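You operate a simulated robot arm through the tools that you are given. There is no shell and no other tool. Be economical: measure what you need, move in short steps, check, and stop when the job is done.

Carry out the task below with a simulated robot arm. There is one attempt and no reset: what you move stays moved.

## Task
Press the red book under the board: bed in, hands clear, wind to the green field and leave it.

It is judged by the outcome, as a careful person would: the job done as asked, and still so three seconds after it is handed in. It fails if anything else is knocked over, pushed out of place, dropped, spilled or broken.

## Robot
A 7-joint arm with a two-finger parallel gripper, fixed in place. Base frame: the origin is at the foot of the arm, x ahead of it, y to its left, z up; the work surface is at about z = 0.85. Units: m, degrees, N and s.
With the tool pointing down near the work surface it reaches from about 0.4 to 0.9 m from the base axis. Its first joint turns from -115.0 to 115.0 degrees. Payload 3.91 kg.
The TCP is the grasp point between the finger pads, 0.03 m short of the fingertips. In the tool frame z runs along the fingers and y along their closing line. Largest opening 0.11 m; finger width 0.02, thickness 0.01; the body of the gripper, 0.048 by 0.112 m, starts 0.055 m behind the TCP.
Orientation is that of the tool frame in the base frame, as a unit quaternion [w, x, y, z]. With the fingers straight down and closing along the base's y, the tool's x points along the base's -x, its y along +y and its z along -z.

## Interface
- The arm moves only by the tool drive_tool. Its argument "motion" is one flat list of numbers, 7 for each row, row after row: the turn, a rotation vector about the tool's x, y, z in degrees, then the shift along the tool's x, y, z in m, then the finger opening in m, from 0 to 0.11. In form: [rx, ry, rz, tx, ty, tz, fingers, rx, ry, rz, tx, ty, tz, fingers, ...]. A call has 1 to 10 rows; each row shifts and turns the commanded pose from where the row before left it, along the tool's axes as they then stand. Rows are played at 5 a second. More than 0.05 m and 8.6 degrees between two rows, or a gripper value outside its range, and nothing of the call is played. Where a pose cannot be reached the arm comes as near as it can. A force on the tool above 40 N (or 10 N above the force at the start of the call, whichever is more), or a blocked arm, ends the call early, and 0.2 s more pass. The fingers move at their own pace (about 0.153 m/s each) and stop on an object; they squeeze with about 41 N. The grip force told is the motor's: it shows also when the fingers shut on nothing. Time passes only in rows, and 0.2 s behind the last, so rows that do not move let the fingers close. The reply holds the time, the measured pose of the TCP, the force on the tool along the base axes, the opening and the grip force, in the units named above and with some noise.
- Cameras (640 x 400 px; columns grow to the right, rows downward): "scene" is fixed at [0.3995, -0.4988, 1.4151]; the picture's right is [0.82, -0.58, 0.00], its down [-0.30, -0.42, -0.86] and it looks along [0.49, 0.70, -0.52] (base axes); focal length 222 px, centre (320, 200). "wrist" rides on the gripper at [0.072, 0.017, -0.103] in the tool frame; the picture's right is [-0.23, 0.97, 0.00], its down [-0.76, -0.18, -0.62] and it looks along [-0.61, -0.14, 0.78] (tool axes); focal length 222 px, centre (320, 200). There is no depth. A picture from a camera that has moved, and an enlarged one, comes with that camera's place and axes in the base frame and with its lens.
- camera(camera): a new picture of that camera. The clock stands still meanwhile.
- lift_body(by): slides the trunk up (or, below 0, down) by that many m; the arm rides with it, the base frame stays. It gives what a move gives, with no picture.
- close_up(camera, box): a new picture of the part [left, top, right, bottom] of that camera's present view, enlarged. The clock stands still meanwhile.
- finish_job(): hands the job in; it is judged then, once.

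Work in short steps. Places have to be worked out from the pictures, the camera data and where the tool is seen: move nearer, look again, correct. Check each grasp and each placing, and mend what went wrong. You have 120 turns and 68 pictures in all, those below and enlarged ones among them. Open the gripper and draw the arm clear of the work before you hand the job in, unless the task says otherwise; then end with one line.

The tools are called after "Request:" as a command line: name --argument value ..., lists and objects as JSON in quotes. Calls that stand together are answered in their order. drive_tool: Moves the arm, as the interface text tells. Its arguments: {"type":"object","properties":{"motion":{"type":"array","items":{"type":"number"}}},"required":["motion"]} The other tools are called the same way: lift_body (by) slides the trunk up or down; camera (camera) takes a picture; close_up (camera, box) takes an enlarged picture of a part of a camera's view; finish_job () hands the job in.

At the start:

```text
clock: 0.0
eef_pos: [0.5833, -0.3221, 1.3132]
tool_rot: [0.001, 0.0, 1.0, -0.001]
contact_force: [-0.1, -0.1, -0.3]
finger_gap: 0.11
grip_force: 0.0
trunk travel left (down, up): [-0.875, 0.115]
```

scene: 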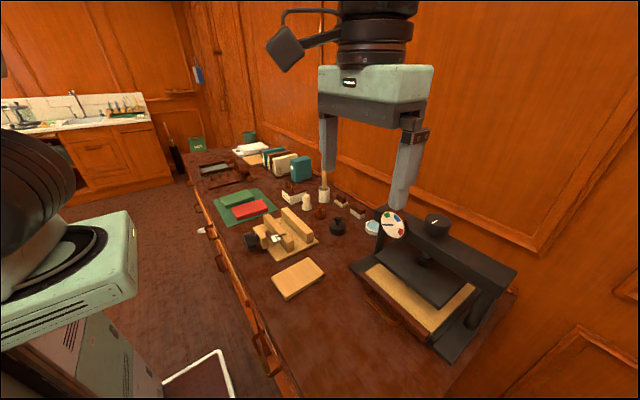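
wrist: 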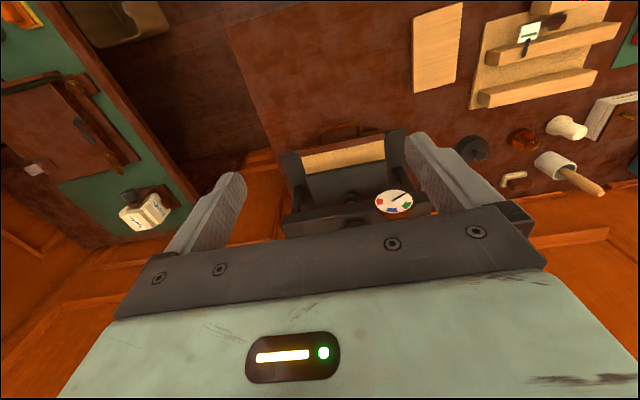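

I start by looking closely at the press, the book and the board in the scene view.

Request:
close_up --camera "scene" --box '[340, 190, 530, 370]'

Request:
close_up --camera "scene" --box '[180, 130, 400, 310]'

```text
2.22 times, centred on (435, 280) of scene
camera zoom: at [0.3995, -0.4988, 1.4151], right [0.82, -0.58, 0.0], down [-0.3, -0.42, -0.86], along [0.49, 0.7, -0.52], focal length 494 px, centre (64, 22)
```

zoom: 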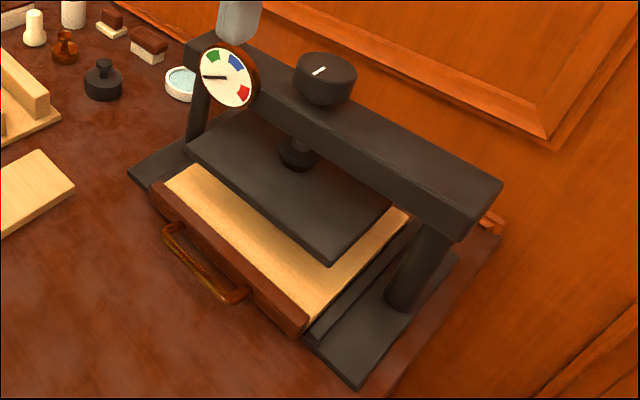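

```text
2.22 times, centred on (290, 220) of scene
camera zoom: at [0.3995, -0.4988, 1.4151], right [0.82, -0.58, 0.0], down [-0.3, -0.42, -0.86], along [0.49, 0.7, -0.52], focal length 494 px, centre (387, 156)
```

zoom: 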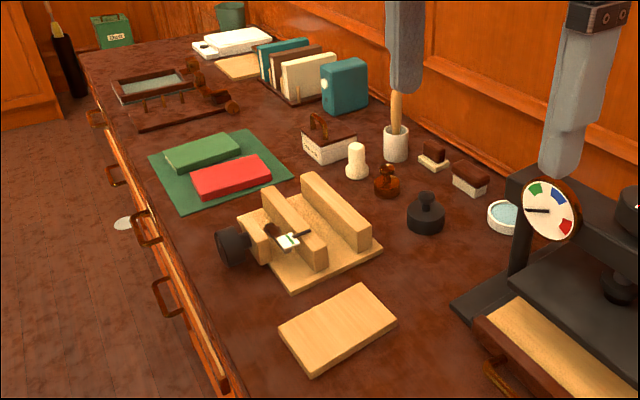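

The press has a drawer-like bed with a front handle, plus a knob and a dial. I zoom the wrist view on these and on the boards.

Request:
close_up --camera "wrist" --box '[250, 110, 450, 235]'

Request:
close_up --camera "wrist" --box '[380, 0, 640, 160]'

```text
3.20 times, centred on (350, 172) of wrist
camera zoom: at [0.512, -0.3058, 1.4173], right [0.23, 0.97, 0.0], down [0.76, -0.18, 0.62], along [0.61, -0.14, -0.78], focal length 711 px, centre (224, 288)
```

zoom: 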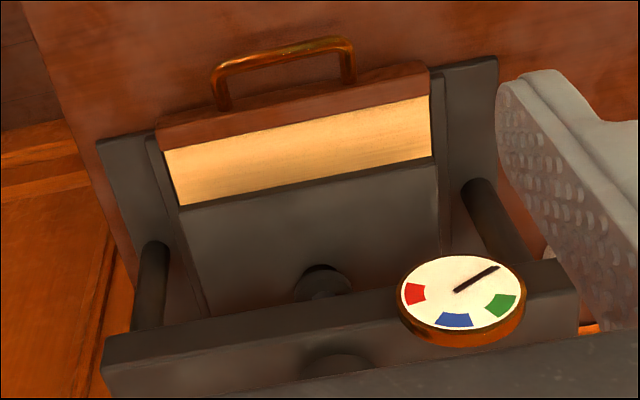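

```text
2.46 times, centred on (510, 80) of wrist
camera zoom: at [0.512, -0.3058, 1.4173], right [0.23, 0.97, 0.0], down [0.76, -0.18, 0.62], along [0.61, -0.14, -0.78], focal length 547 px, centre (-148, 495)
```

zoom: 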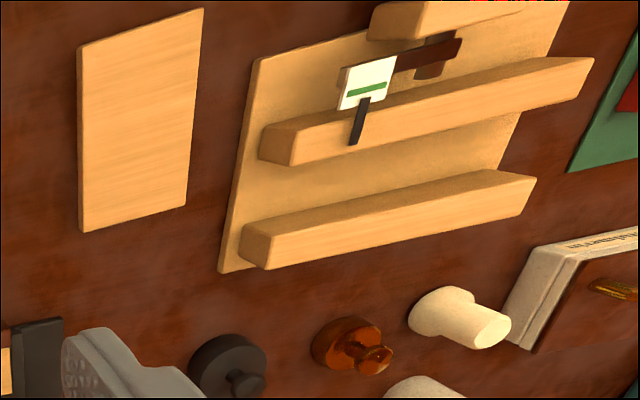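

Triangulating the two views puts the handle bar near (0.71, -0.31, 0.89), running along y, the dial at (0.846, -0.218, 1.04) and the knob near (0.86, -0.31, 1.09). I turn the gripper so it closes along x and come down somewhat before pulling the bed.

Request:
drive_tool --motion '[0, 0, -8.5, 0, 0, 0.01, 0.11, 0, 0, -8.5, 0, 0, 0.01, 0.11, 0, 0, -8.5, 0, 0, 0.01, 0.11, 0, 0, -8.5, 0, 0, 0.01, 0.11, 0, 0, -8.5, 0, 0, 0.01, 0.11, 0, 0, -8.5, 0, 0, 0.01, 0.11, 0, 0, -8.5, 0, 0, 0.01, 0.11, 0, 0, -8.5, 0, 0, 0.01, 0.11, 0, 0, -8.5, 0, 0, 0.01, 0.11, 0, 0, -8.5, 0, 0, 0.01, 0.11]'

```text
clock: 2.2
eef_pos: [0.5833, -0.3232, 1.2127]
tool_rot: [0.001, -0.677, 0.736, 0.0]
contact_force: [0.6, 1.1, -0.1]
finger_gap: 0.1101
grip_force: 0.1
trunk travel left (down, up): [-0.875, 0.115]
```

The tool now closes along x. I finish the turn and move over the handle at z≈1.06.

Request:
drive_tool --motion '[0, 0, -4.8, 0, 0, 0, 0.11, 0, 0, 0, -0.004, -0.04, 0.04, 0.08, 0, 0, 0, -0.004, -0.04, 0.04, 0.08, 0, 0, 0, -0.004, -0.04, 0.04, 0.08, 0, 0, 0, 0, 0, 0.03, 0.08]'

Request:
camera --camera "wrist"

Request:
camera --camera "scene"

```text
refused: row 2 steps farther than a row can; nothing moved
```

```text
61 pictures are left
camera wrist: at [0.5611, -0.3938, 1.316], right [-0.95, 0.31, 0.0], down [0.24, 0.74, 0.62], along [0.19, 0.59, -0.78], focal length 222 px, centre (320, 200)
```

wrist: 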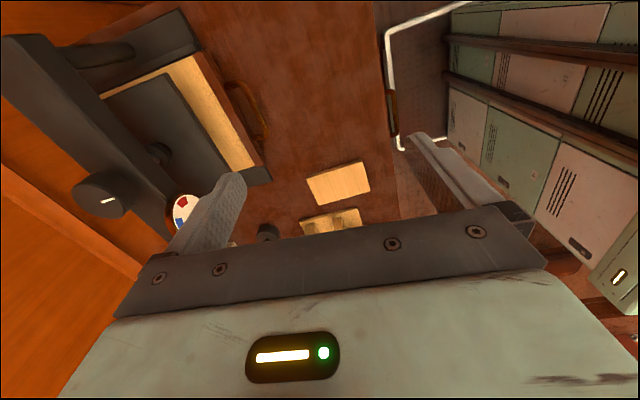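

```text
60 pictures are left
```

scene: 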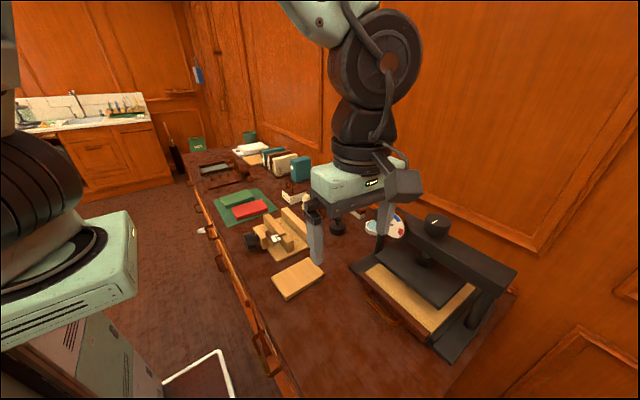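

The step was too long; I replay it with smaller rows.

Request:
drive_tool --motion '[0, 0, -4.8, 0, 0, 0, 0.08, 0, 0, 0, -0.003, -0.032, 0.035, 0.08, 0, 0, 0, -0.003, -0.032, 0.035, 0.08, 0, 0, 0, -0.003, -0.032, 0.035, 0.08, 0, 0, 0, -0.003, -0.031, 0.035, 0.08, 0, 0, 0, 0, 0, 0.02, 0.08]'

Request:
camera --camera "wrist"

```text
clock: 3.6
eef_pos: [0.7136, -0.3135, 1.0531]
tool_rot: [-0.001, -0.706, 0.708, -0.001]
contact_force: [-0.4, -0.2, 0.3]
finger_gap: 0.0798
grip_force: 0.1
trunk travel left (down, up): [-0.875, 0.115]
```

```text
59 pictures are left
camera wrist: at [0.6965, -0.3849, 1.1563], right [-0.97, 0.23, 0.0], down [0.18, 0.76, 0.62], along [0.14, 0.61, -0.78], focal length 222 px, centre (320, 200)
```

wrist: 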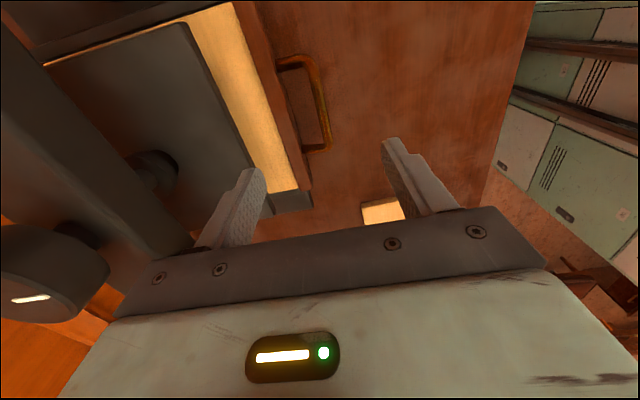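

The bar is at about x=0.717, y=-0.31, z≈0.885, with some 3 cm between it and the drawer front. I narrow to 0.045 and come down around it in small steps.

Request:
drive_tool --motion '[0, 0, 0, 0, 0.001, 0.045, 0.045, 0, 0, 0, 0, 0, 0.045, 0.045, 0, 0, 0, 0, 0, 0.025, 0.045]'

Request:
camera --camera "wrist"

Request:
close_up --camera "scene" --box '[320, 220, 480, 350]'

```text
clock: 4.4
eef_pos: [0.7107, -0.3106, 0.9401]
tool_rot: [0.0, -0.706, 0.708, -0.001]
contact_force: [-0.8, -0.1, 0.4]
finger_gap: 0.0447
grip_force: 0.0
trunk travel left (down, up): [-0.875, 0.115]
```

```text
58 pictures are left
camera wrist: at [0.6948, -0.3833, 1.043], right [-0.97, 0.23, 0.0], down [0.18, 0.76, 0.62], along [0.15, 0.61, -0.78], focal length 222 px, centre (320, 200)
```

wrist: 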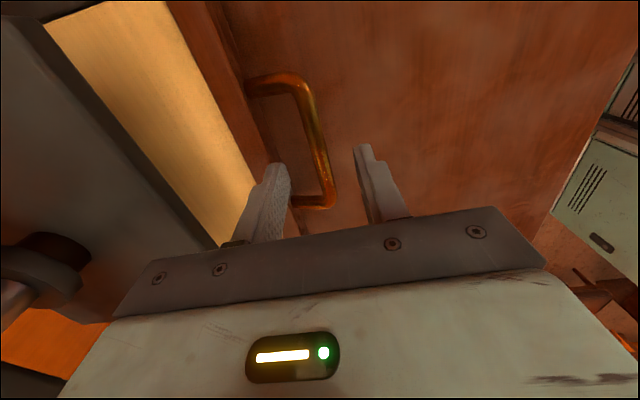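

```text
3.08 times, centred on (400, 285) of scene
camera zoom: at [0.3995, -0.4988, 1.4151], right [0.82, -0.58, 0.0], down [-0.3, -0.42, -0.86], along [0.49, 0.7, -0.52], focal length 684 px, centre (74, -62)
```

zoom: 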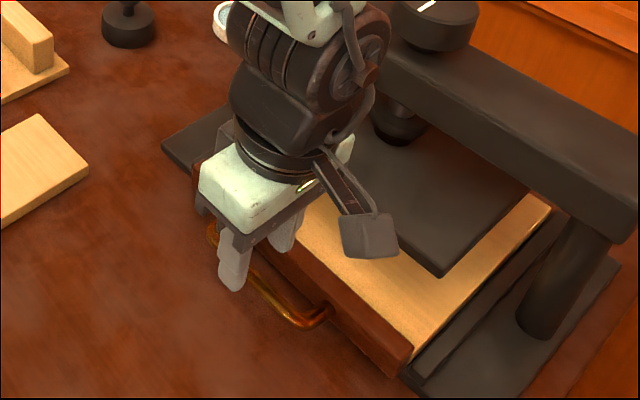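

The bar lies between the two fingers. I lower another 5.3 cm slowly.

Request:
drive_tool --motion '[0, 0, 0, 0, 0, 0.025, 0.045, 0, 0, 0, 0, 0, 0.02, 0.045, 0, 0, 0, 0, 0, 0.007, 0.045]'

Request:
camera --camera "wrist"

```text
clock: 5.2
eef_pos: [0.71, -0.3089, 0.8866]
tool_rot: [0.0, -0.707, 0.707, -0.001]
contact_force: [-0.9, -0.6, -0.1]
finger_gap: 0.045
grip_force: 0.1
trunk travel left (down, up): [-0.875, 0.115]
```

```text
56 pictures are left
camera wrist: at [0.6934, -0.3831, 0.9896], right [-0.97, 0.23, 0.0], down [0.18, 0.76, 0.62], along [0.14, 0.61, -0.78], focal length 222 px, centre (320, 200)
```

wrist: 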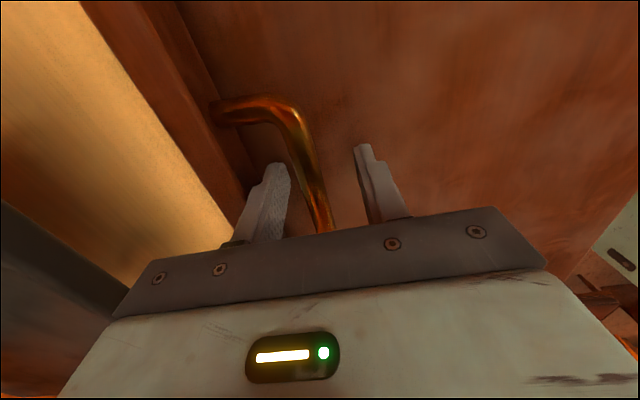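

The bar is between the fingers and no force shows. I close on it, then pull slowly toward −x (tool +y).

Request:
drive_tool --motion '[0, 0, 0, 0, 0, 0, 0.0, 0, 0, 0, 0, 0, 0, 0.0, 0, 0, 0, 0, 0.01, 0, 0.0, 0, 0, 0, 0, 0.02, 0, 0.0, 0, 0, 0, 0, 0.02, 0, 0.0]'

```text
clock: 6.4
eef_pos: [0.6592, -0.3099, 0.8858]
tool_rot: [-0.001, -0.707, 0.707, 0.0]
contact_force: [0.1, -1.4, 1.3]
finger_gap: 0.0128
grip_force: 45.1
trunk travel left (down, up): [-0.875, 0.115]
```

The handle is gripped (gap 0.0128) and follows easily. I pull another 11 cm.

Request:
drive_tool --motion '[0, 0, 0, 0, 0.02, 0, 0.0, 0, 0, 0, 0, 0.02, 0, 0.0, 0, 0, 0, 0, 0.02, 0, 0.0, 0, 0, 0, 0, 0.02, 0, 0.0, 0, 0, 0, 0, 0.02, 0, 0.0, 0, 0, 0, 0, 0.01, 0, 0.0]'

Request:
camera --camera "scene"

```text
clock: 7.8
eef_pos: [0.5503, -0.311, 0.8858]
tool_rot: [0.0, -0.706, 0.708, 0.0]
contact_force: [0.6, -3.3, -15.5]
finger_gap: 0.0127
grip_force: 44.6
trunk travel left (down, up): [-0.875, 0.115]
```

```text
55 pictures are left
```

scene: 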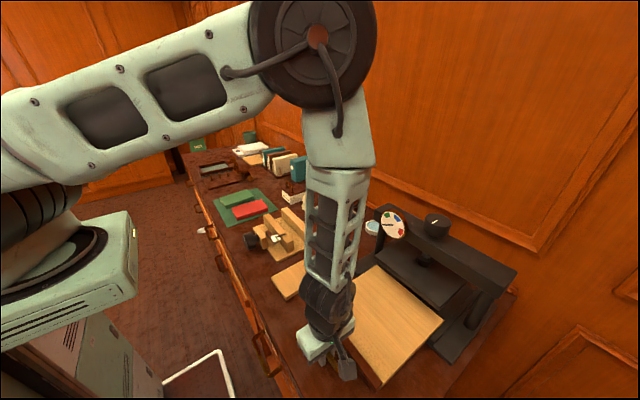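

The bed is out about 16 cm; there is a −15 N vertical load, so I check for sag before releasing.

Request:
close_up --camera "scene" --box '[290, 200, 530, 390]'

```text
2.11 times, centred on (410, 295) of scene
camera zoom: at [0.3995, -0.4988, 1.4151], right [0.82, -0.58, 0.0], down [-0.3, -0.42, -0.86], along [0.49, 0.7, -0.52], focal length 468 px, centre (130, 0)
```

zoom: 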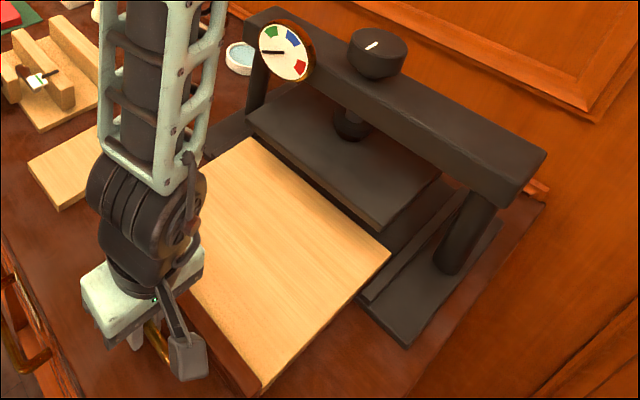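

The bed's rear edge is at about x≈0.81, only about 4 cm on the press base (front x≈0.76). I push it back 3 cm to see whether the load goes away.

Request:
drive_tool --motion '[0, 0, 0, 0, -0.015, 0, 0.0, 0, 0, 0, 0, -0.015, 0, 0.0, 0, 0, 0, 0, 0, 0, 0.0]'

Request:
close_up --camera "scene" --box '[290, 200, 530, 390]'

```text
clock: 8.6
eef_pos: [0.5807, -0.3099, 0.8854]
tool_rot: [0.0, -0.707, 0.708, -0.001]
contact_force: [-0.8, -0.5, -23.5]
finger_gap: 0.0127
grip_force: 44.9
trunk travel left (down, up): [-0.875, 0.115]
```

```text
2.11 times, centred on (410, 295) of scene
camera zoom: at [0.3995, -0.4988, 1.4151], right [0.82, -0.58, 0.0], down [-0.3, -0.42, -0.86], along [0.49, 0.7, -0.52], focal length 468 px, centre (130, 0)
```

zoom: 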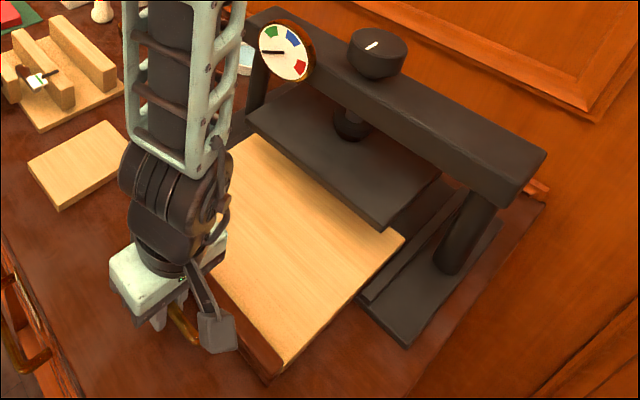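

A downward load remains. I lower 2 mm to tell hanging weight from grip mismatch.

Request:
drive_tool --motion '[0, 0, 0, 0, 0, 0.002, 0.0, 0, 0, 0, 0, 0, 0, 0.0]'

```text
clock: 9.2
eef_pos: [0.5819, -0.3097, 0.8866]
tool_rot: [0.0, -0.706, 0.708, -0.002]
contact_force: [1.8, 6.1, 7.3]
finger_gap: 0.0125
grip_force: 45.2
trunk travel left (down, up): [-0.875, 0.115]
```

The force reversed with almost no motion, so the bed is constrained by its slide and won't tip. I pull it back out to x≈0.55 and release.

Request:
drive_tool --motion '[0, 0, 0, 0, 0.015, 0, 0.0, 0, 0, 0, 0, 0.015, 0, 0.0, 0, 0, 0, 0, 0, 0, 0.045, 0, 0, 0, 0, 0, 0, 0.045]'

```text
clock: 10.2
eef_pos: [0.5496, -0.311, 0.8839]
tool_rot: [-0.001, -0.705, 0.709, -0.001]
contact_force: [-0.4, 1.5, -0.2]
finger_gap: 0.045
grip_force: 0.1
trunk travel left (down, up): [-0.875, 0.115]
```

Released cleanly. I raise 25 cm and look from above.

Request:
drive_tool --motion '[0, 0, 0, 0, 0, -0.04, 0.045, 0, 0, 0, 0, 0, -0.045, 0.08, 0, 0, 0, 0, 0, -0.045, 0.11, 0, 0, 0, 0, 0, -0.045, 0.11, 0, 0, 0, 0, 0, -0.045, 0.11, 0, 0, 0, -0.045, 0, 0, 0.11, 0, 0, 0, -0.045, 0, 0, 0.11, 0, 0, 0, -0.045, 0, 0, 0.11, 0, 0, 0, -0.045, 0, 0, 0.11, 0, 0, 0, -0.045, 0, 0, 0.11]'

Request:
camera --camera "wrist"

Request:
close_up --camera "scene" --box '[290, 200, 530, 390]'

```text
clock: 12.4
eef_pos: [0.5497, -0.0865, 1.1044]
tool_rot: [0.001, -0.706, 0.708, -0.001]
contact_force: [0.2, -0.2, -0.7]
finger_gap: 0.1101
grip_force: 0.1
trunk travel left (down, up): [-0.875, 0.115]
```

```text
52 pictures are left
camera wrist: at [0.5343, -0.1591, 1.2077], right [-0.97, 0.23, 0.0], down [0.18, 0.76, 0.62], along [0.14, 0.61, -0.78], focal length 222 px, centre (320, 200)
```

wrist: 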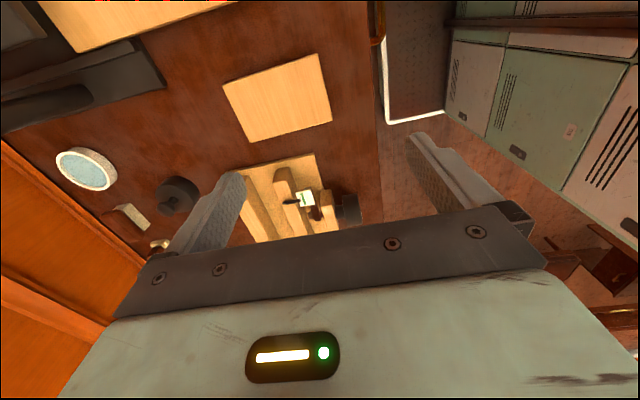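

```text
2.11 times, centred on (410, 295) of scene
camera zoom: at [0.3995, -0.4988, 1.4151], right [0.82, -0.58, 0.0], down [-0.3, -0.42, -0.86], along [0.49, 0.7, -0.52], focal length 468 px, centre (130, 0)
```

zoom: 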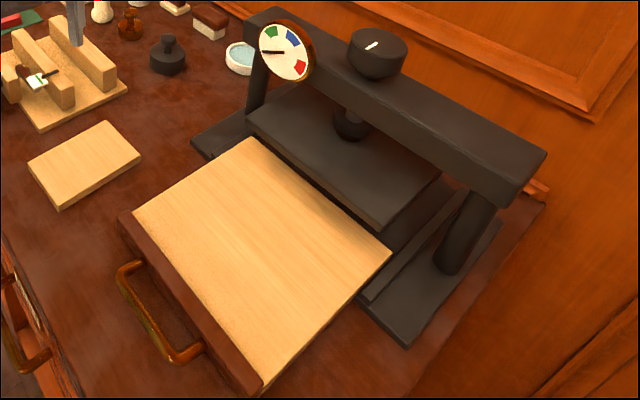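

The bed stays out; its centre is about (0.708, -0.315). The board is about 0.14 (x) × 0.09 (y), centred at (0.612, -0.082). I go on toward the red book.

Request:
drive_tool --motion '[0, 0, 0, -0.045, 0, 0, 0.11, 0, 0, 0, -0.045, 0, 0, 0.11, 0, 0, 0, -0.045, 0, 0, 0.11, 0, 0, 0, -0.045, 0, 0, 0.11, 0, 0, 0, -0.045, -0.01, 0, 0.11, 0, 0, 0, -0.045, -0.01, 0, 0.11]'

Request:
camera --camera "wrist"

```text
clock: 13.8
eef_pos: [0.5735, 0.1871, 1.1064]
tool_rot: [0.0, -0.705, 0.709, 0.0]
contact_force: [0.0, -0.1, 0.2]
finger_gap: 0.1098
grip_force: 0.0
trunk travel left (down, up): [-0.875, 0.115]
```

```text
50 pictures are left
camera wrist: at [0.5562, 0.1136, 1.2096], right [-0.97, 0.23, 0.0], down [0.18, 0.76, 0.62], along [0.14, 0.61, -0.78], focal length 222 px, centre (320, 200)
```

wrist: 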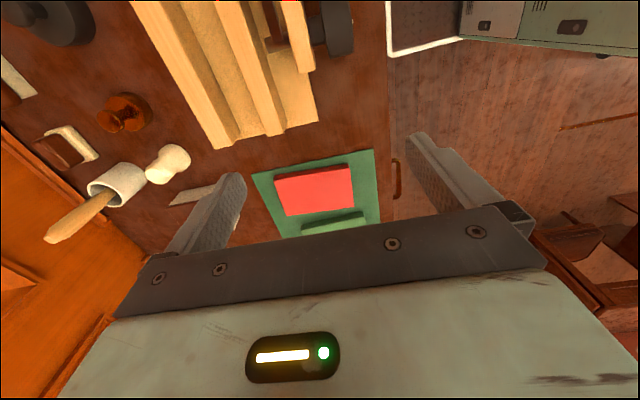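

The red book is about 0.135 (x) × 0.095 (y), centred near (0.62, 0.355), with the green one close beyond it in +y. I turn the gripper back to close along y.

Request:
drive_tool --motion '[0, 0, 8.5, 0, 0, 0, 0.11, 0, 0, 8.5, 0, 0, 0, 0.11, 0, 0, 8.5, 0, 0, 0, 0.11, 0, 0, 8.5, 0, 0, 0, 0.11, 0, 0, 8.5, 0, 0, 0, 0.11, 0, 0, 8.5, 0, 0, 0, 0.11, 0, 0, 8.5, 0, 0, 0, 0.11, 0, 0, 8.5, 0, 0, 0, 0.11, 0, 0, 8.5, 0, 0, 0, 0.11, 0, 0, 8.5, 0, 0, 0, 0.11]'

Request:
drive_tool --motion '[0, 0, 5.0, 0, 0, 0, 0.11, 0, 0, 0, 0, 0.045, 0, 0.11, 0, 0, 0, 0, 0.045, 0, 0.11, 0, 0, 0, 0, 0.045, 0, 0.11, 0, 0, 0, 0, 0.027, 0, 0.11]'

Request:
camera --camera "wrist"

```text
clock: 16.0
eef_pos: [0.5722, 0.1848, 1.1047]
tool_rot: [0.001, -0.04, 0.999, 0.0]
contact_force: [-0.1, 0.3, -0.2]
finger_gap: 0.1101
grip_force: 0.0
trunk travel left (down, up): [-0.875, 0.115]
```

```text
clock: 17.2
eef_pos: [0.5718, 0.347, 1.1048]
tool_rot: [0.0, 0.002, 1.0, 0.0]
contact_force: [-0.3, -1.2, -0.5]
finger_gap: 0.11
grip_force: 0.0
trunk travel left (down, up): [-0.875, 0.115]
```

```text
49 pictures are left
camera wrist: at [0.4996, 0.3634, 1.2085], right [0.23, 0.97, 0.0], down [0.76, -0.18, 0.62], along [0.61, -0.14, -0.78], focal length 222 px, centre (320, 200)
```

wrist: 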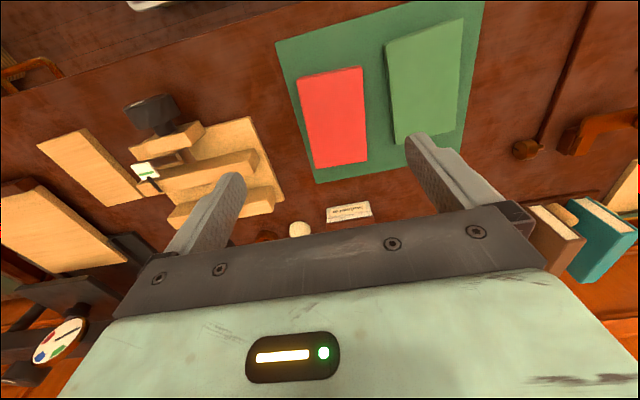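

Request:
close_up --camera "wrist" --box '[260, 10, 500, 190]'

```text
2.22 times, centred on (380, 100) of wrist
camera zoom: at [0.4996, 0.3634, 1.2085], right [0.23, 0.97, 0.0], down [0.76, -0.18, 0.62], along [0.61, -0.14, -0.78], focal length 494 px, centre (187, 422)
```

zoom: 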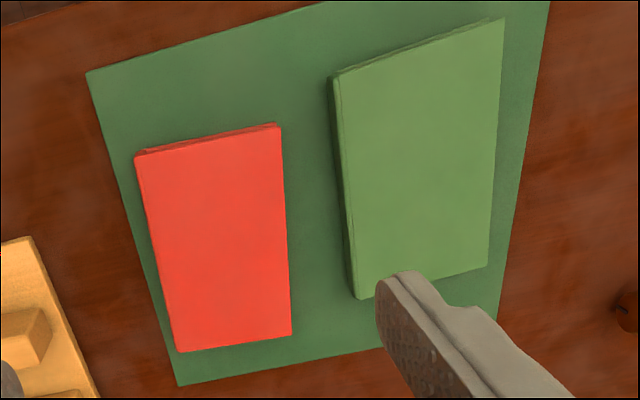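

The red book's top is at z≈0.875, centre (0.622, 0.360), width 0.085 and yaw about −3°; the green one is 4.5 cm away. I align above it and descend partway.

Request:
drive_tool --motion '[0, 0, 0, -0.025, 0.007, 0.02, 0.11, 0, 0, 3, -0.025, 0.006, 0.02, 0.11, 0, 0, 0, 0, 0, 0.04, 0.11, 0, 0, 0, 0, 0, 0.04, 0.11, 0, 0, 0, 0, 0, 0.02, 0.11]'

Request:
camera --camera "wrist"

Request:
close_up --camera "scene" --box '[190, 150, 330, 260]'

```text
clock: 18.4
eef_pos: [0.6215, 0.3608, 0.9634]
tool_rot: [0.0, 0.028, 1.0, 0.0]
contact_force: [-1.0, 1.1, 0.0]
finger_gap: 0.1102
grip_force: 0.1
trunk travel left (down, up): [-0.875, 0.115]
```

```text
47 pictures are left
camera wrist: at [0.551, 0.3812, 1.067], right [0.28, 0.96, 0.0], down [0.75, -0.22, 0.62], along [0.6, -0.18, -0.78], focal length 222 px, centre (320, 200)
```

wrist: 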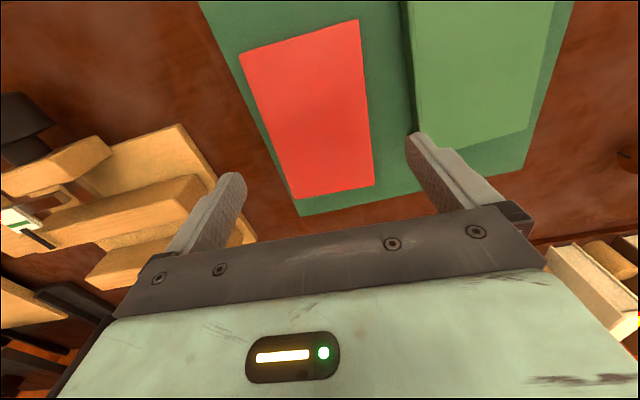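

```text
3.64 times, centred on (260, 205) of scene
camera zoom: at [0.3995, -0.4988, 1.4151], right [0.82, -0.58, 0.0], down [-0.3, -0.42, -0.86], along [0.49, 0.7, -0.52], focal length 808 px, centre (538, 182)
```

zoom: 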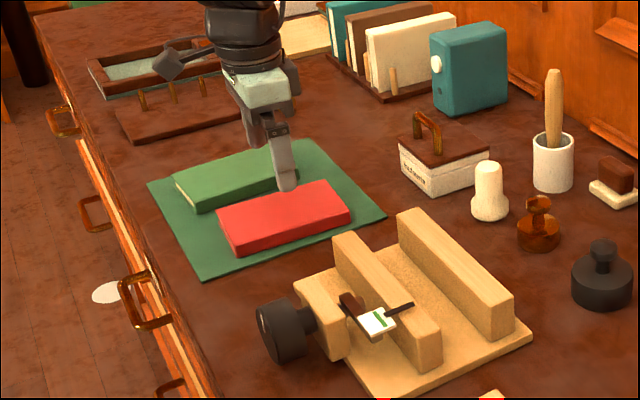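

The book is centred between the fingers (centre (0.6245, 0.3585)). I descend with a tiny correction to z≈0.885.

Request:
drive_tool --motion '[0, 0, 0.7, -0.003, -0.002, 0.035, 0.11, 0, 0, 0, 0, 0, 0.03, 0.11, 0, 0, 0, 0, 0, 0.013, 0.11]'

Request:
camera --camera "wrist"

```text
clock: 19.2
eef_pos: [0.6261, 0.359, 0.8849]
tool_rot: [0.001, 0.034, 0.999, 0.0]
contact_force: [0.7, -0.6, -0.4]
finger_gap: 0.11
grip_force: 0.1
trunk travel left (down, up): [-0.875, 0.115]
```

```text
45 pictures are left
camera wrist: at [0.555, 0.3798, 0.9886], right [0.29, 0.96, 0.0], down [0.75, -0.23, 0.62], along [0.6, -0.18, -0.78], focal length 222 px, centre (320, 200)
```

wrist: 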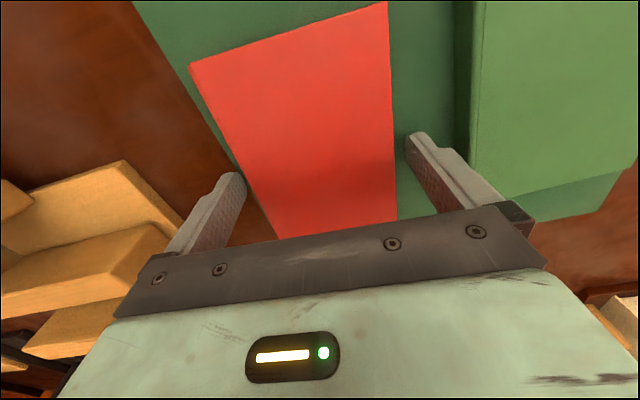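

The fingers straddle the book with clear margins. I close and lift a little.

Request:
drive_tool --motion '[0, 0, 0, 0, 0, 0, 0.07, 0, 0, 0, 0, 0, 0, 0.07, 0, 0, 0, 0, 0, 0, 0.07, 0, 0, 0, 0, 0, -0.015, 0.07, 0, 0, 0, 0, 0, -0.02, 0.07]'

Request:
close_up --camera "scene" --box '[190, 150, 330, 260]'

```text
clock: 20.4
eef_pos: [0.6247, 0.3564, 0.9199]
tool_rot: [0.0, 0.033, 0.999, -0.001]
contact_force: [0.7, -0.4, -1.5]
finger_gap: 0.0894
grip_force: 41.4
trunk travel left (down, up): [-0.875, 0.115]
```

```text
3.64 times, centred on (260, 205) of scene
camera zoom: at [0.3995, -0.4988, 1.4151], right [0.82, -0.58, 0.0], down [-0.3, -0.42, -0.86], along [0.49, 0.7, -0.52], focal length 808 px, centre (538, 182)
```

zoom: 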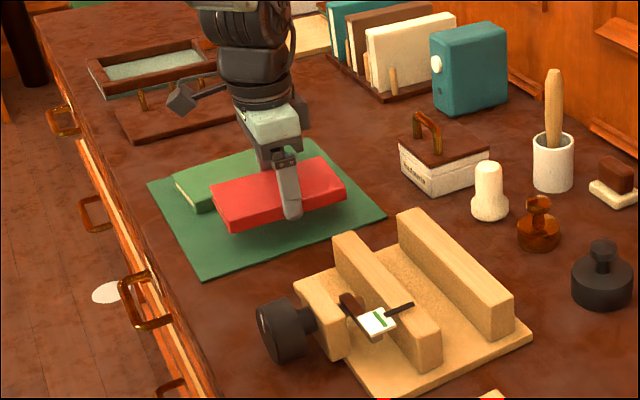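

The book is firmly held (gap 0.089). I raise it, straighten the yaw and carry it toward the bed.

Request:
drive_tool --motion '[0, 0, -1.9, 0, 0, -0.045, 0.07, 0, 0, -1.9, 0, 0, -0.045, 0.07, 0, 0, 0, 0, -0.01, -0.045, 0.07, 0, 0, 0, -0.005, -0.04, 0, 0.07, 0, 0, 0, -0.005, -0.045, 0, 0.07, 0, 0, 0, -0.005, -0.045, 0, 0.07, 0, 0, 0, -0.005, -0.045, 0, 0.07, 0, 0, 0, -0.005, -0.045, 0, 0.07, 0, 0, 0, -0.005, -0.045, 0, 0.07, 0, 0, 0, -0.005, -0.045, 0, 0.07]'

Request:
drive_tool --motion '[0, 0, 0, -0.005, -0.045, 0, 0.07, 0, 0, 0, -0.005, -0.045, 0, 0.07, 0, 0, 0, -0.005, -0.045, 0, 0.07, 0, 0, 0, -0.005, -0.045, 0, 0.07, 0, 0, 0, -0.005, -0.045, 0, 0.07, 0, 0, 0, -0.005, -0.045, 0, 0.07]'

Request:
camera --camera "wrist"

Request:
camera --camera "scene"

```text
clock: 22.6
eef_pos: [0.6587, 0.0382, 1.0562]
tool_rot: [0.001, 0.0, 1.0, 0.0]
contact_force: [0.3, 0.2, -1.9]
finger_gap: 0.0893
grip_force: 41.2
trunk travel left (down, up): [-0.875, 0.115]
```

```text
clock: 24.0
eef_pos: [0.6931, -0.2305, 1.0575]
tool_rot: [0.0, 0.001, 1.0, 0.0]
contact_force: [0.0, 0.8, -1.3]
finger_gap: 0.0891
grip_force: 40.7
trunk travel left (down, up): [-0.875, 0.115]
```

```text
43 pictures are left
camera wrist: at [0.62, -0.2146, 1.1616], right [0.23, 0.97, 0.0], down [0.76, -0.18, 0.62], along [0.61, -0.14, -0.78], focal length 222 px, centre (320, 200)
```

wrist: 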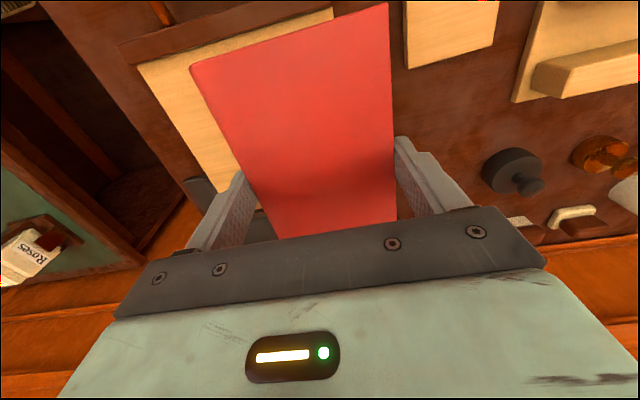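

```text
42 pictures are left
```

scene: 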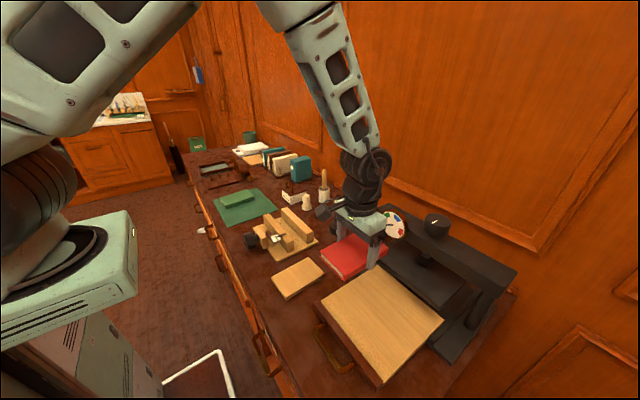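

The bed centre works out at about (0.71, -0.308) with its top at z≈0.88. I move over it and lower to z≈0.96, then check clearance to the platen.

Request:
drive_tool --motion '[0, 0, 0, -0.007, -0.04, 0, 0.07, 0, 0, 0, -0.007, -0.038, 0, 0.07, 0, 0, 0, 0, 0, 0.04, 0.07, 0, 0, 0, 0, 0, 0.04, 0.07, 0, 0, 0, 0, 0, 0.015, 0.07]'

Request:
camera --camera "wrist"

Request:
close_up --camera "scene" --box '[310, 200, 530, 390]'

```text
clock: 25.2
eef_pos: [0.7039, -0.3121, 0.9608]
tool_rot: [0.0, -0.001, 1.0, 0.0]
contact_force: [0.7, 0.9, -0.6]
finger_gap: 0.0897
grip_force: 41.4
trunk travel left (down, up): [-0.875, 0.115]
```

```text
41 pictures are left
camera wrist: at [0.6322, -0.2956, 1.0642], right [0.23, 0.97, 0.0], down [0.76, -0.18, 0.62], along [0.61, -0.14, -0.78], focal length 222 px, centre (320, 200)
```

wrist: 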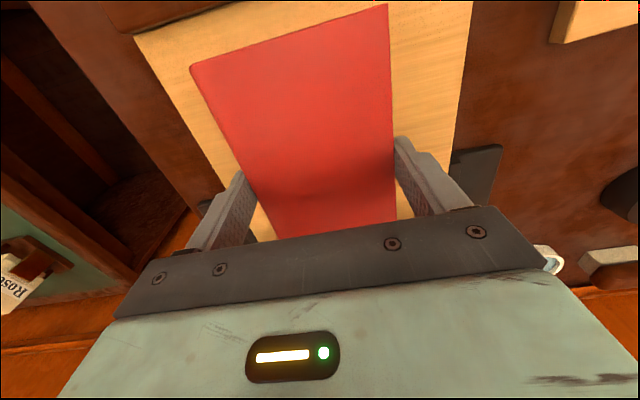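

```text
2.11 times, centred on (420, 295) of scene
camera zoom: at [0.3995, -0.4988, 1.4151], right [0.82, -0.58, 0.0], down [-0.3, -0.42, -0.86], along [0.49, 0.7, -0.52], focal length 468 px, centre (110, 0)
```

zoom: 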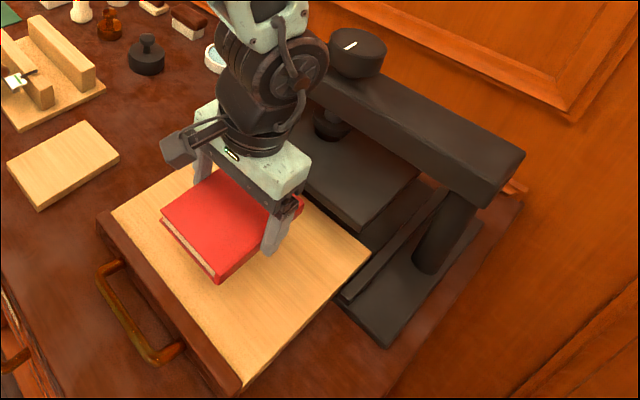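

The book hangs centred over the bed and clear of the platen. I lower it to just above the bed.

Request:
drive_tool --motion '[0, 0, 0, -0.004, 0.003, 0.025, 0.07, 0, 0, 0, 0, 0, 0.015, 0.07, 0, 0, 0, 0, 0, 0.003, 0.07, 0, 0, 0, 0, 0, 0, 0.07]'

Request:
close_up --camera "scene" --box '[310, 220, 470, 360]'

```text
clock: 26.2
eef_pos: [0.706, -0.3084, 0.918]
tool_rot: [0.0, 0.001, 1.0, 0.001]
contact_force: [-1.2, -0.1, -1.0]
finger_gap: 0.0892
grip_force: 41.2
trunk travel left (down, up): [-0.875, 0.115]
```

```text
2.86 times, centred on (390, 290) of scene
camera zoom: at [0.3995, -0.4988, 1.4151], right [0.82, -0.58, 0.0], down [-0.3, -0.42, -0.86], along [0.49, 0.7, -0.52], focal length 635 px, centre (120, -57)
```

zoom: 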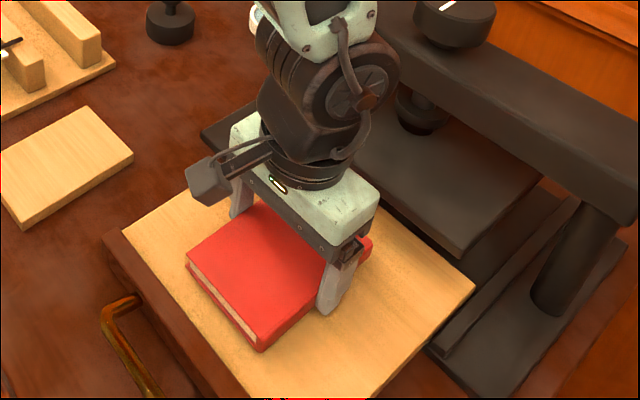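

No contact yet. I lower in 1.5 mm rows until a force shows.

Request:
drive_tool --motion '[0, 0, 0, 0, 0, 0.0015, 0.07, 0, 0, 0, 0, 0, 0.0015, 0.07, 0, 0, 0, 0, 0, 0.0015, 0.07, 0, 0, 0, 0, 0, 0.0015, 0.07]'

```text
clock: 27.2
eef_pos: [0.7082, -0.3077, 0.9124]
tool_rot: [0.001, 0.0, 1.0, 0.0]
contact_force: [0.3, 0.6, -1.6]
finger_gap: 0.0892
grip_force: 40.9
trunk travel left (down, up): [-0.875, 0.115]
```

Request:
drive_tool --motion '[0, 0, 0, 0, 0, 0.0015, 0.07, 0, 0, 0, 0, 0, 0.0015, 0.07, 0, 0, 0, 0, 0, 0.0015, 0.07, 0, 0, 0, 0, 0, 0.0015, 0.07]'

```text
clock: 28.2
eef_pos: [0.7079, -0.3087, 0.91]
tool_rot: [0.003, 0.0, 1.0, -0.003]
contact_force: [0.8, 2.0, 42.2]
finger_gap: 0.0895
grip_force: 40.6
trunk travel left (down, up): [-0.875, 0.115]
```

The book is in contact with the bed at TCP 0.910. I ease up to relieve the force, then open.

Request:
drive_tool --motion '[0, 0, 0, 0, 0, -0.003, 0.07, 0, 0, 0, 0, 0, 0, 0.11, 0, 0, 0, 0, 0, 0, 0.11]'

Request:
camera --camera "wrist"

```text
clock: 29.0
eef_pos: [0.7068, -0.3105, 0.9086]
tool_rot: [0.001, 0.002, 1.0, -0.001]
contact_force: [-0.3, -18.4, 19.7]
finger_gap: 0.1002
grip_force: 0.2
trunk travel left (down, up): [-0.875, 0.115]
```

```text
38 pictures are left
camera wrist: at [0.6343, -0.2927, 1.0137], right [0.23, 0.97, 0.0], down [0.76, -0.18, 0.62], along [0.61, -0.14, -0.78], focal length 222 px, centre (320, 200)
```

wrist: 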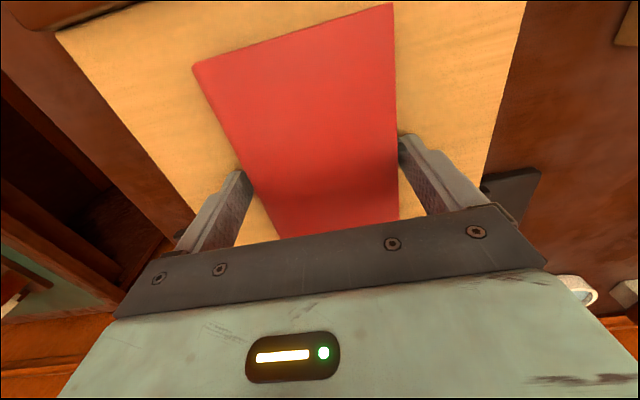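

The book is released, but the fingertips are rubbing on the bed. I rise straight up.

Request:
drive_tool --motion '[0, 0, 0, 0, 0, -0.004, 0.11, 0, 0, 0, 0, 0, -0.004, 0.11, 0, 0, 0, 0, 0, -0.02, 0.11, 0, 0, 0, 0, 0, -0.04, 0.11, 0, 0, 0, 0, 0, -0.045, 0.11]'

Request:
camera --camera "wrist"

Request:
close_up --camera "scene" --box '[310, 200, 530, 390]'

```text
clock: 30.2
eef_pos: [0.7069, -0.3084, 1.0237]
tool_rot: [-0.001, 0.0, 1.0, 0.0]
contact_force: [0.9, 0.2, -0.3]
finger_gap: 0.1104
grip_force: 0.1
trunk travel left (down, up): [-0.875, 0.115]
```

```text
37 pictures are left
camera wrist: at [0.6348, -0.293, 1.1268], right [0.23, 0.97, 0.0], down [0.76, -0.18, 0.62], along [0.61, -0.14, -0.78], focal length 222 px, centre (320, 200)
```

wrist: 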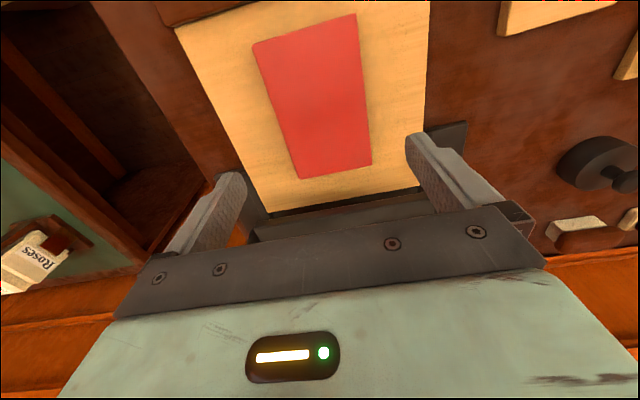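

```text
2.11 times, centred on (420, 295) of scene
camera zoom: at [0.3995, -0.4988, 1.4151], right [0.82, -0.58, 0.0], down [-0.3, -0.42, -0.86], along [0.49, 0.7, -0.52], focal length 468 px, centre (110, 0)
```

zoom: 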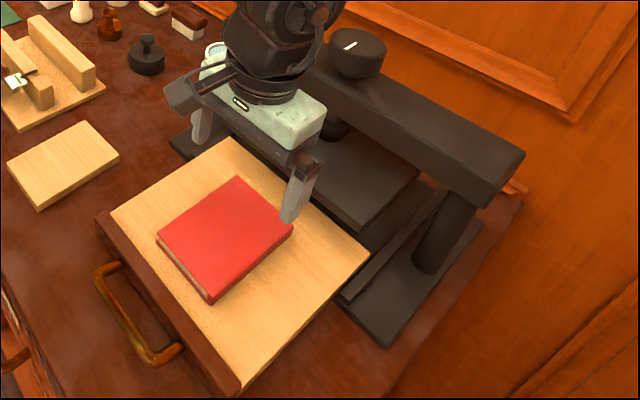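

The book lies square on the bed at (0.7055, -0.307), which puts it under the screw (x≈0.865) once the bed goes in. Next I go over the board near (0.612, -0.082).

Request:
drive_tool --motion '[0, 0, 0, 0.01, 0.02, -0.02, 0.11, 0, 0, 0, 0.017, 0.042, 0, 0.11, 0, 0, 0, 0.017, 0.042, 0, 0.11, 0, 0, 0, 0.017, 0.042, 0, 0.11, 0, 0, 0, 0.017, 0.042, 0, 0.11, 0, 0, 0, 0.017, 0.038, 0, 0.11, 0, 0, 0, 0, 0, 0.03, 0.11]'

Request:
camera --camera "wrist"

Request:
close_up --camera "scene" --box '[240, 220, 400, 340]'

```text
clock: 31.8
eef_pos: [0.6085, -0.0814, 1.0099]
tool_rot: [0.0, 0.001, 1.0, 0.0]
contact_force: [0.1, -0.6, -0.5]
finger_gap: 0.11
grip_force: 0.0
trunk travel left (down, up): [-0.875, 0.115]
```

```text
35 pictures are left
camera wrist: at [0.5384, -0.0651, 1.1134], right [0.23, 0.97, 0.0], down [0.76, -0.18, 0.62], along [0.61, -0.14, -0.78], focal length 222 px, centre (320, 200)
```

wrist: 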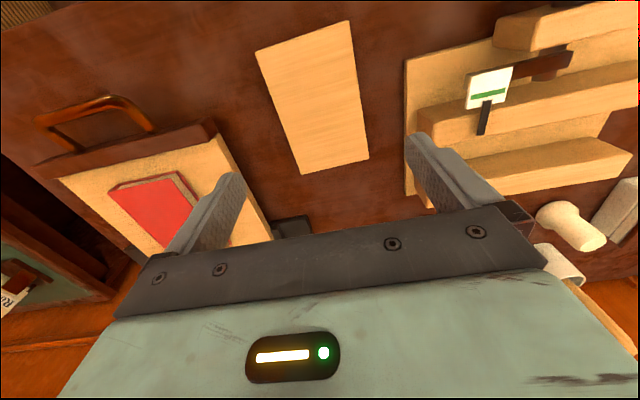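

```text
3.33 times, centred on (320, 280) of scene
camera zoom: at [0.3995, -0.4988, 1.4151], right [0.82, -0.58, 0.0], down [-0.3, -0.42, -0.86], along [0.49, 0.7, -0.52], focal length 741 px, centre (320, -67)
```

zoom: 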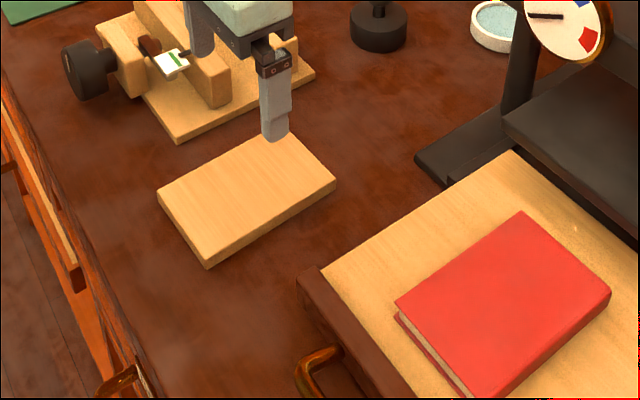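

The board is centred at (0.614, -0.0815) with about +2° yaw and is roughly 2 cm thick. I descend around it.

Request:
drive_tool --motion '[0, 0, -2, -0.005, 0, 0.04, 0.11, 0, 0, 0, 0, 0, 0.04, 0.11, 0, 0, 0, 0, 0, 0.03, 0.11, 0, 0, 0, 0, 0, 0.015, 0.11]'

Request:
camera --camera "wrist"

```text
clock: 32.8
eef_pos: [0.618, -0.0822, 0.8872]
tool_rot: [0.001, -0.016, 1.0, -0.001]
contact_force: [0.2, 0.0, -0.1]
finger_gap: 0.11
grip_force: 0.2
trunk travel left (down, up): [-0.875, 0.115]
```

```text
33 pictures are left
camera wrist: at [0.5447, -0.0686, 0.9895], right [0.19, 0.98, 0.0], down [0.77, -0.15, 0.62], along [0.61, -0.12, -0.78], focal length 222 px, centre (320, 200)
```

wrist: 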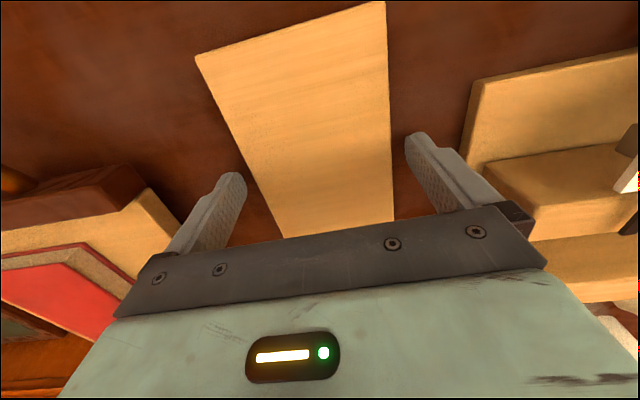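

The board is well between the fingers. I close and lift.

Request:
drive_tool --motion '[0, 0, 0, 0, 0, 0.002, 0.07, 0, 0, 0, 0, 0, 0, 0.07, 0, 0, 0, 0, 0, 0, 0.07, 0, 0, 0, 0, 0, -0.015, 0.07, 0, 0, 0, 0, 0, -0.045, 0.07, 0, 0, 0, 0, 0, -0.045, 0.07, 0, 0, 0, 0, 0, -0.04, 0.07]'

Request:
close_up --camera "scene" --box '[240, 180, 480, 340]'

```text
clock: 34.4
eef_pos: [0.6167, -0.0795, 1.0272]
tool_rot: [0.001, -0.017, 1.0, 0.0]
contact_force: [0.6, -0.2, -0.9]
finger_gap: 0.089
grip_force: 40.6
trunk travel left (down, up): [-0.875, 0.115]
```

```text
2.50 times, centred on (360, 260) of scene
camera zoom: at [0.3995, -0.4988, 1.4151], right [0.82, -0.58, 0.0], down [-0.3, -0.42, -0.86], along [0.49, 0.7, -0.52], focal length 556 px, centre (220, 50)
```

zoom: 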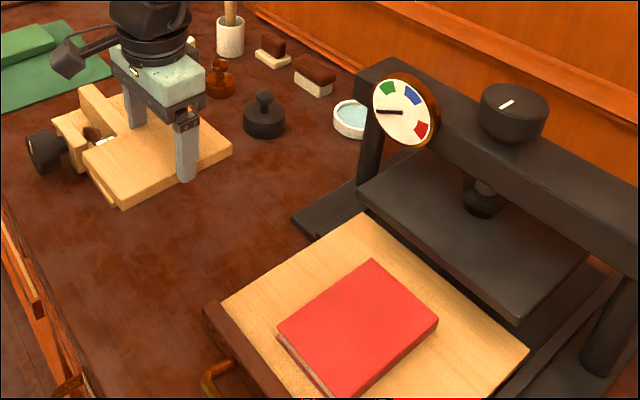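

The board is held. I carry it over the book at TCP (0.708, -0.307), straightening the yaw.

Request:
drive_tool --motion '[0, 0, 2, 0, 0, 0, 0.07, 0, 0, 0, -0.016, -0.038, 0, 0.07, 0, 0, 0, -0.016, -0.038, 0, 0.07, 0, 0, 0, -0.016, -0.038, 0, 0.07, 0, 0, 0, -0.016, -0.038, 0, 0.07, 0, 0, 0, -0.016, -0.038, 0, 0.07, 0, 0, 0, -0.011, -0.0375, 0, 0.07, 0, 0, 0, 0, 0, 0.03, 0.07]'

Request:
camera --camera "wrist"

Request:
close_up --camera "scene" --box '[310, 200, 530, 390]'

```text
clock: 36.2
eef_pos: [0.7076, -0.3114, 1.002]
tool_rot: [0.001, 0.0, 1.0, 0.0]
contact_force: [0.2, 0.5, -0.6]
finger_gap: 0.089
grip_force: 40.7
trunk travel left (down, up): [-0.875, 0.115]
```

```text
31 pictures are left
camera wrist: at [0.6356, -0.2942, 1.1053], right [0.23, 0.97, 0.0], down [0.76, -0.18, 0.62], along [0.61, -0.14, -0.78], focal length 222 px, centre (320, 200)
```

wrist: 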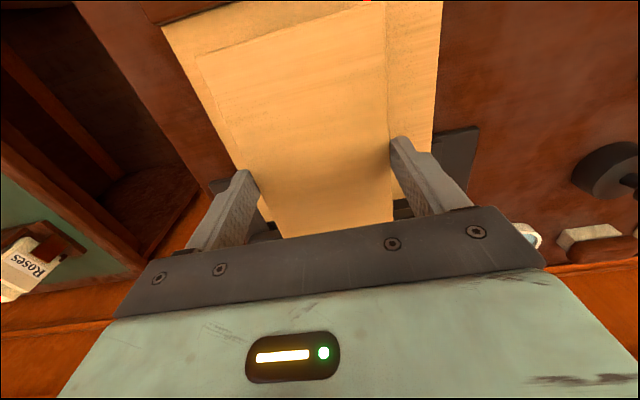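

```text
2.11 times, centred on (420, 295) of scene
camera zoom: at [0.3995, -0.4988, 1.4151], right [0.82, -0.58, 0.0], down [-0.3, -0.42, -0.86], along [0.49, 0.7, -0.52], focal length 468 px, centre (110, 0)
```

zoom: 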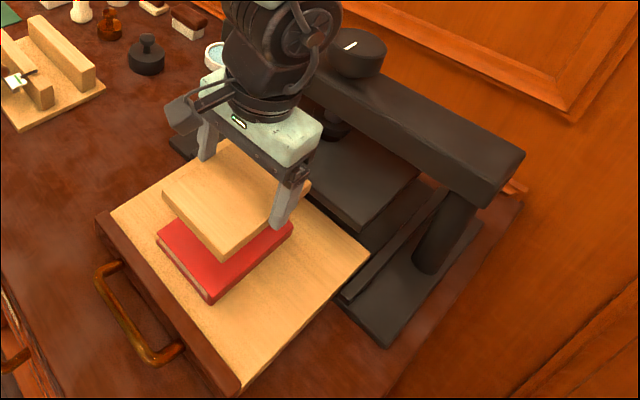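

The board is aligned over the book. I lower to just above expected contact.

Request:
drive_tool --motion '[0, 0, 0, 0, 0.003, 0.03, 0.07, 0, 0, 0, 0, 0, 0.02, 0.07, 0, 0, 0, 0, 0, 0.006, 0.07, 0, 0, 0, 0, 0, 0.0015, 0.07, 0, 0, 0, 0, 0, 0.0015, 0.07, 0, 0, 0, 0, 0, 0.0015, 0.07]'

Request:
close_up --camera "scene" --box '[320, 220, 480, 350]'

```text
clock: 37.6
eef_pos: [0.7077, -0.3065, 0.9399]
tool_rot: [0.0, 0.001, 1.0, 0.0]
contact_force: [0.1, 0.9, -1.4]
finger_gap: 0.0892
grip_force: 41.0
trunk travel left (down, up): [-0.875, 0.115]
```

```text
3.08 times, centred on (400, 285) of scene
camera zoom: at [0.3995, -0.4988, 1.4151], right [0.82, -0.58, 0.0], down [-0.3, -0.42, -0.86], along [0.49, 0.7, -0.52], focal length 684 px, centre (74, -62)
```

zoom: 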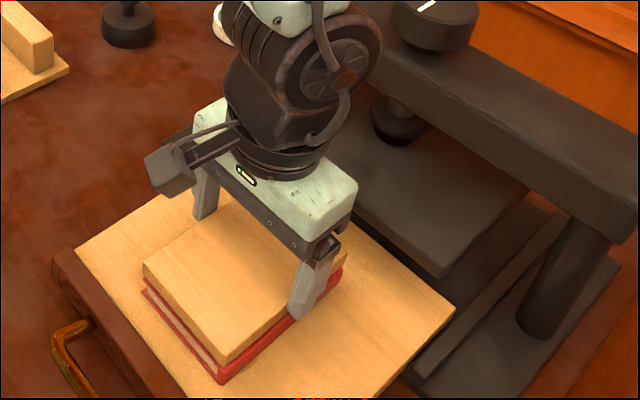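

Nearly touching. I lower in 1 mm rows.

Request:
drive_tool --motion '[0, 0, 0, 0, 0, 0.001, 0.07, 0, 0, 0, 0, 0, 0.001, 0.07, 0, 0, 0, 0, 0, 0.001, 0.07]'

```text
clock: 38.4
eef_pos: [0.7081, -0.3066, 0.9369]
tool_rot: [0.0, 0.0, 1.0, 0.0]
contact_force: [0.2, 0.8, -0.9]
finger_gap: 0.0894
grip_force: 40.8
trunk travel left (down, up): [-0.875, 0.115]
```

Request:
drive_tool --motion '[0, 0, 0, 0, 0, 0.001, 0.07, 0, 0, 0, 0, 0, 0.001, 0.07, 0, 0, 0, 0, 0, 0.001, 0.07]'

```text
clock: 39.2
eef_pos: [0.7087, -0.3062, 0.9355]
tool_rot: [0.001, 0.0, 1.0, -0.001]
contact_force: [-0.2, 0.8, 7.0]
finger_gap: 0.0891
grip_force: 40.8
trunk travel left (down, up): [-0.875, 0.115]
```

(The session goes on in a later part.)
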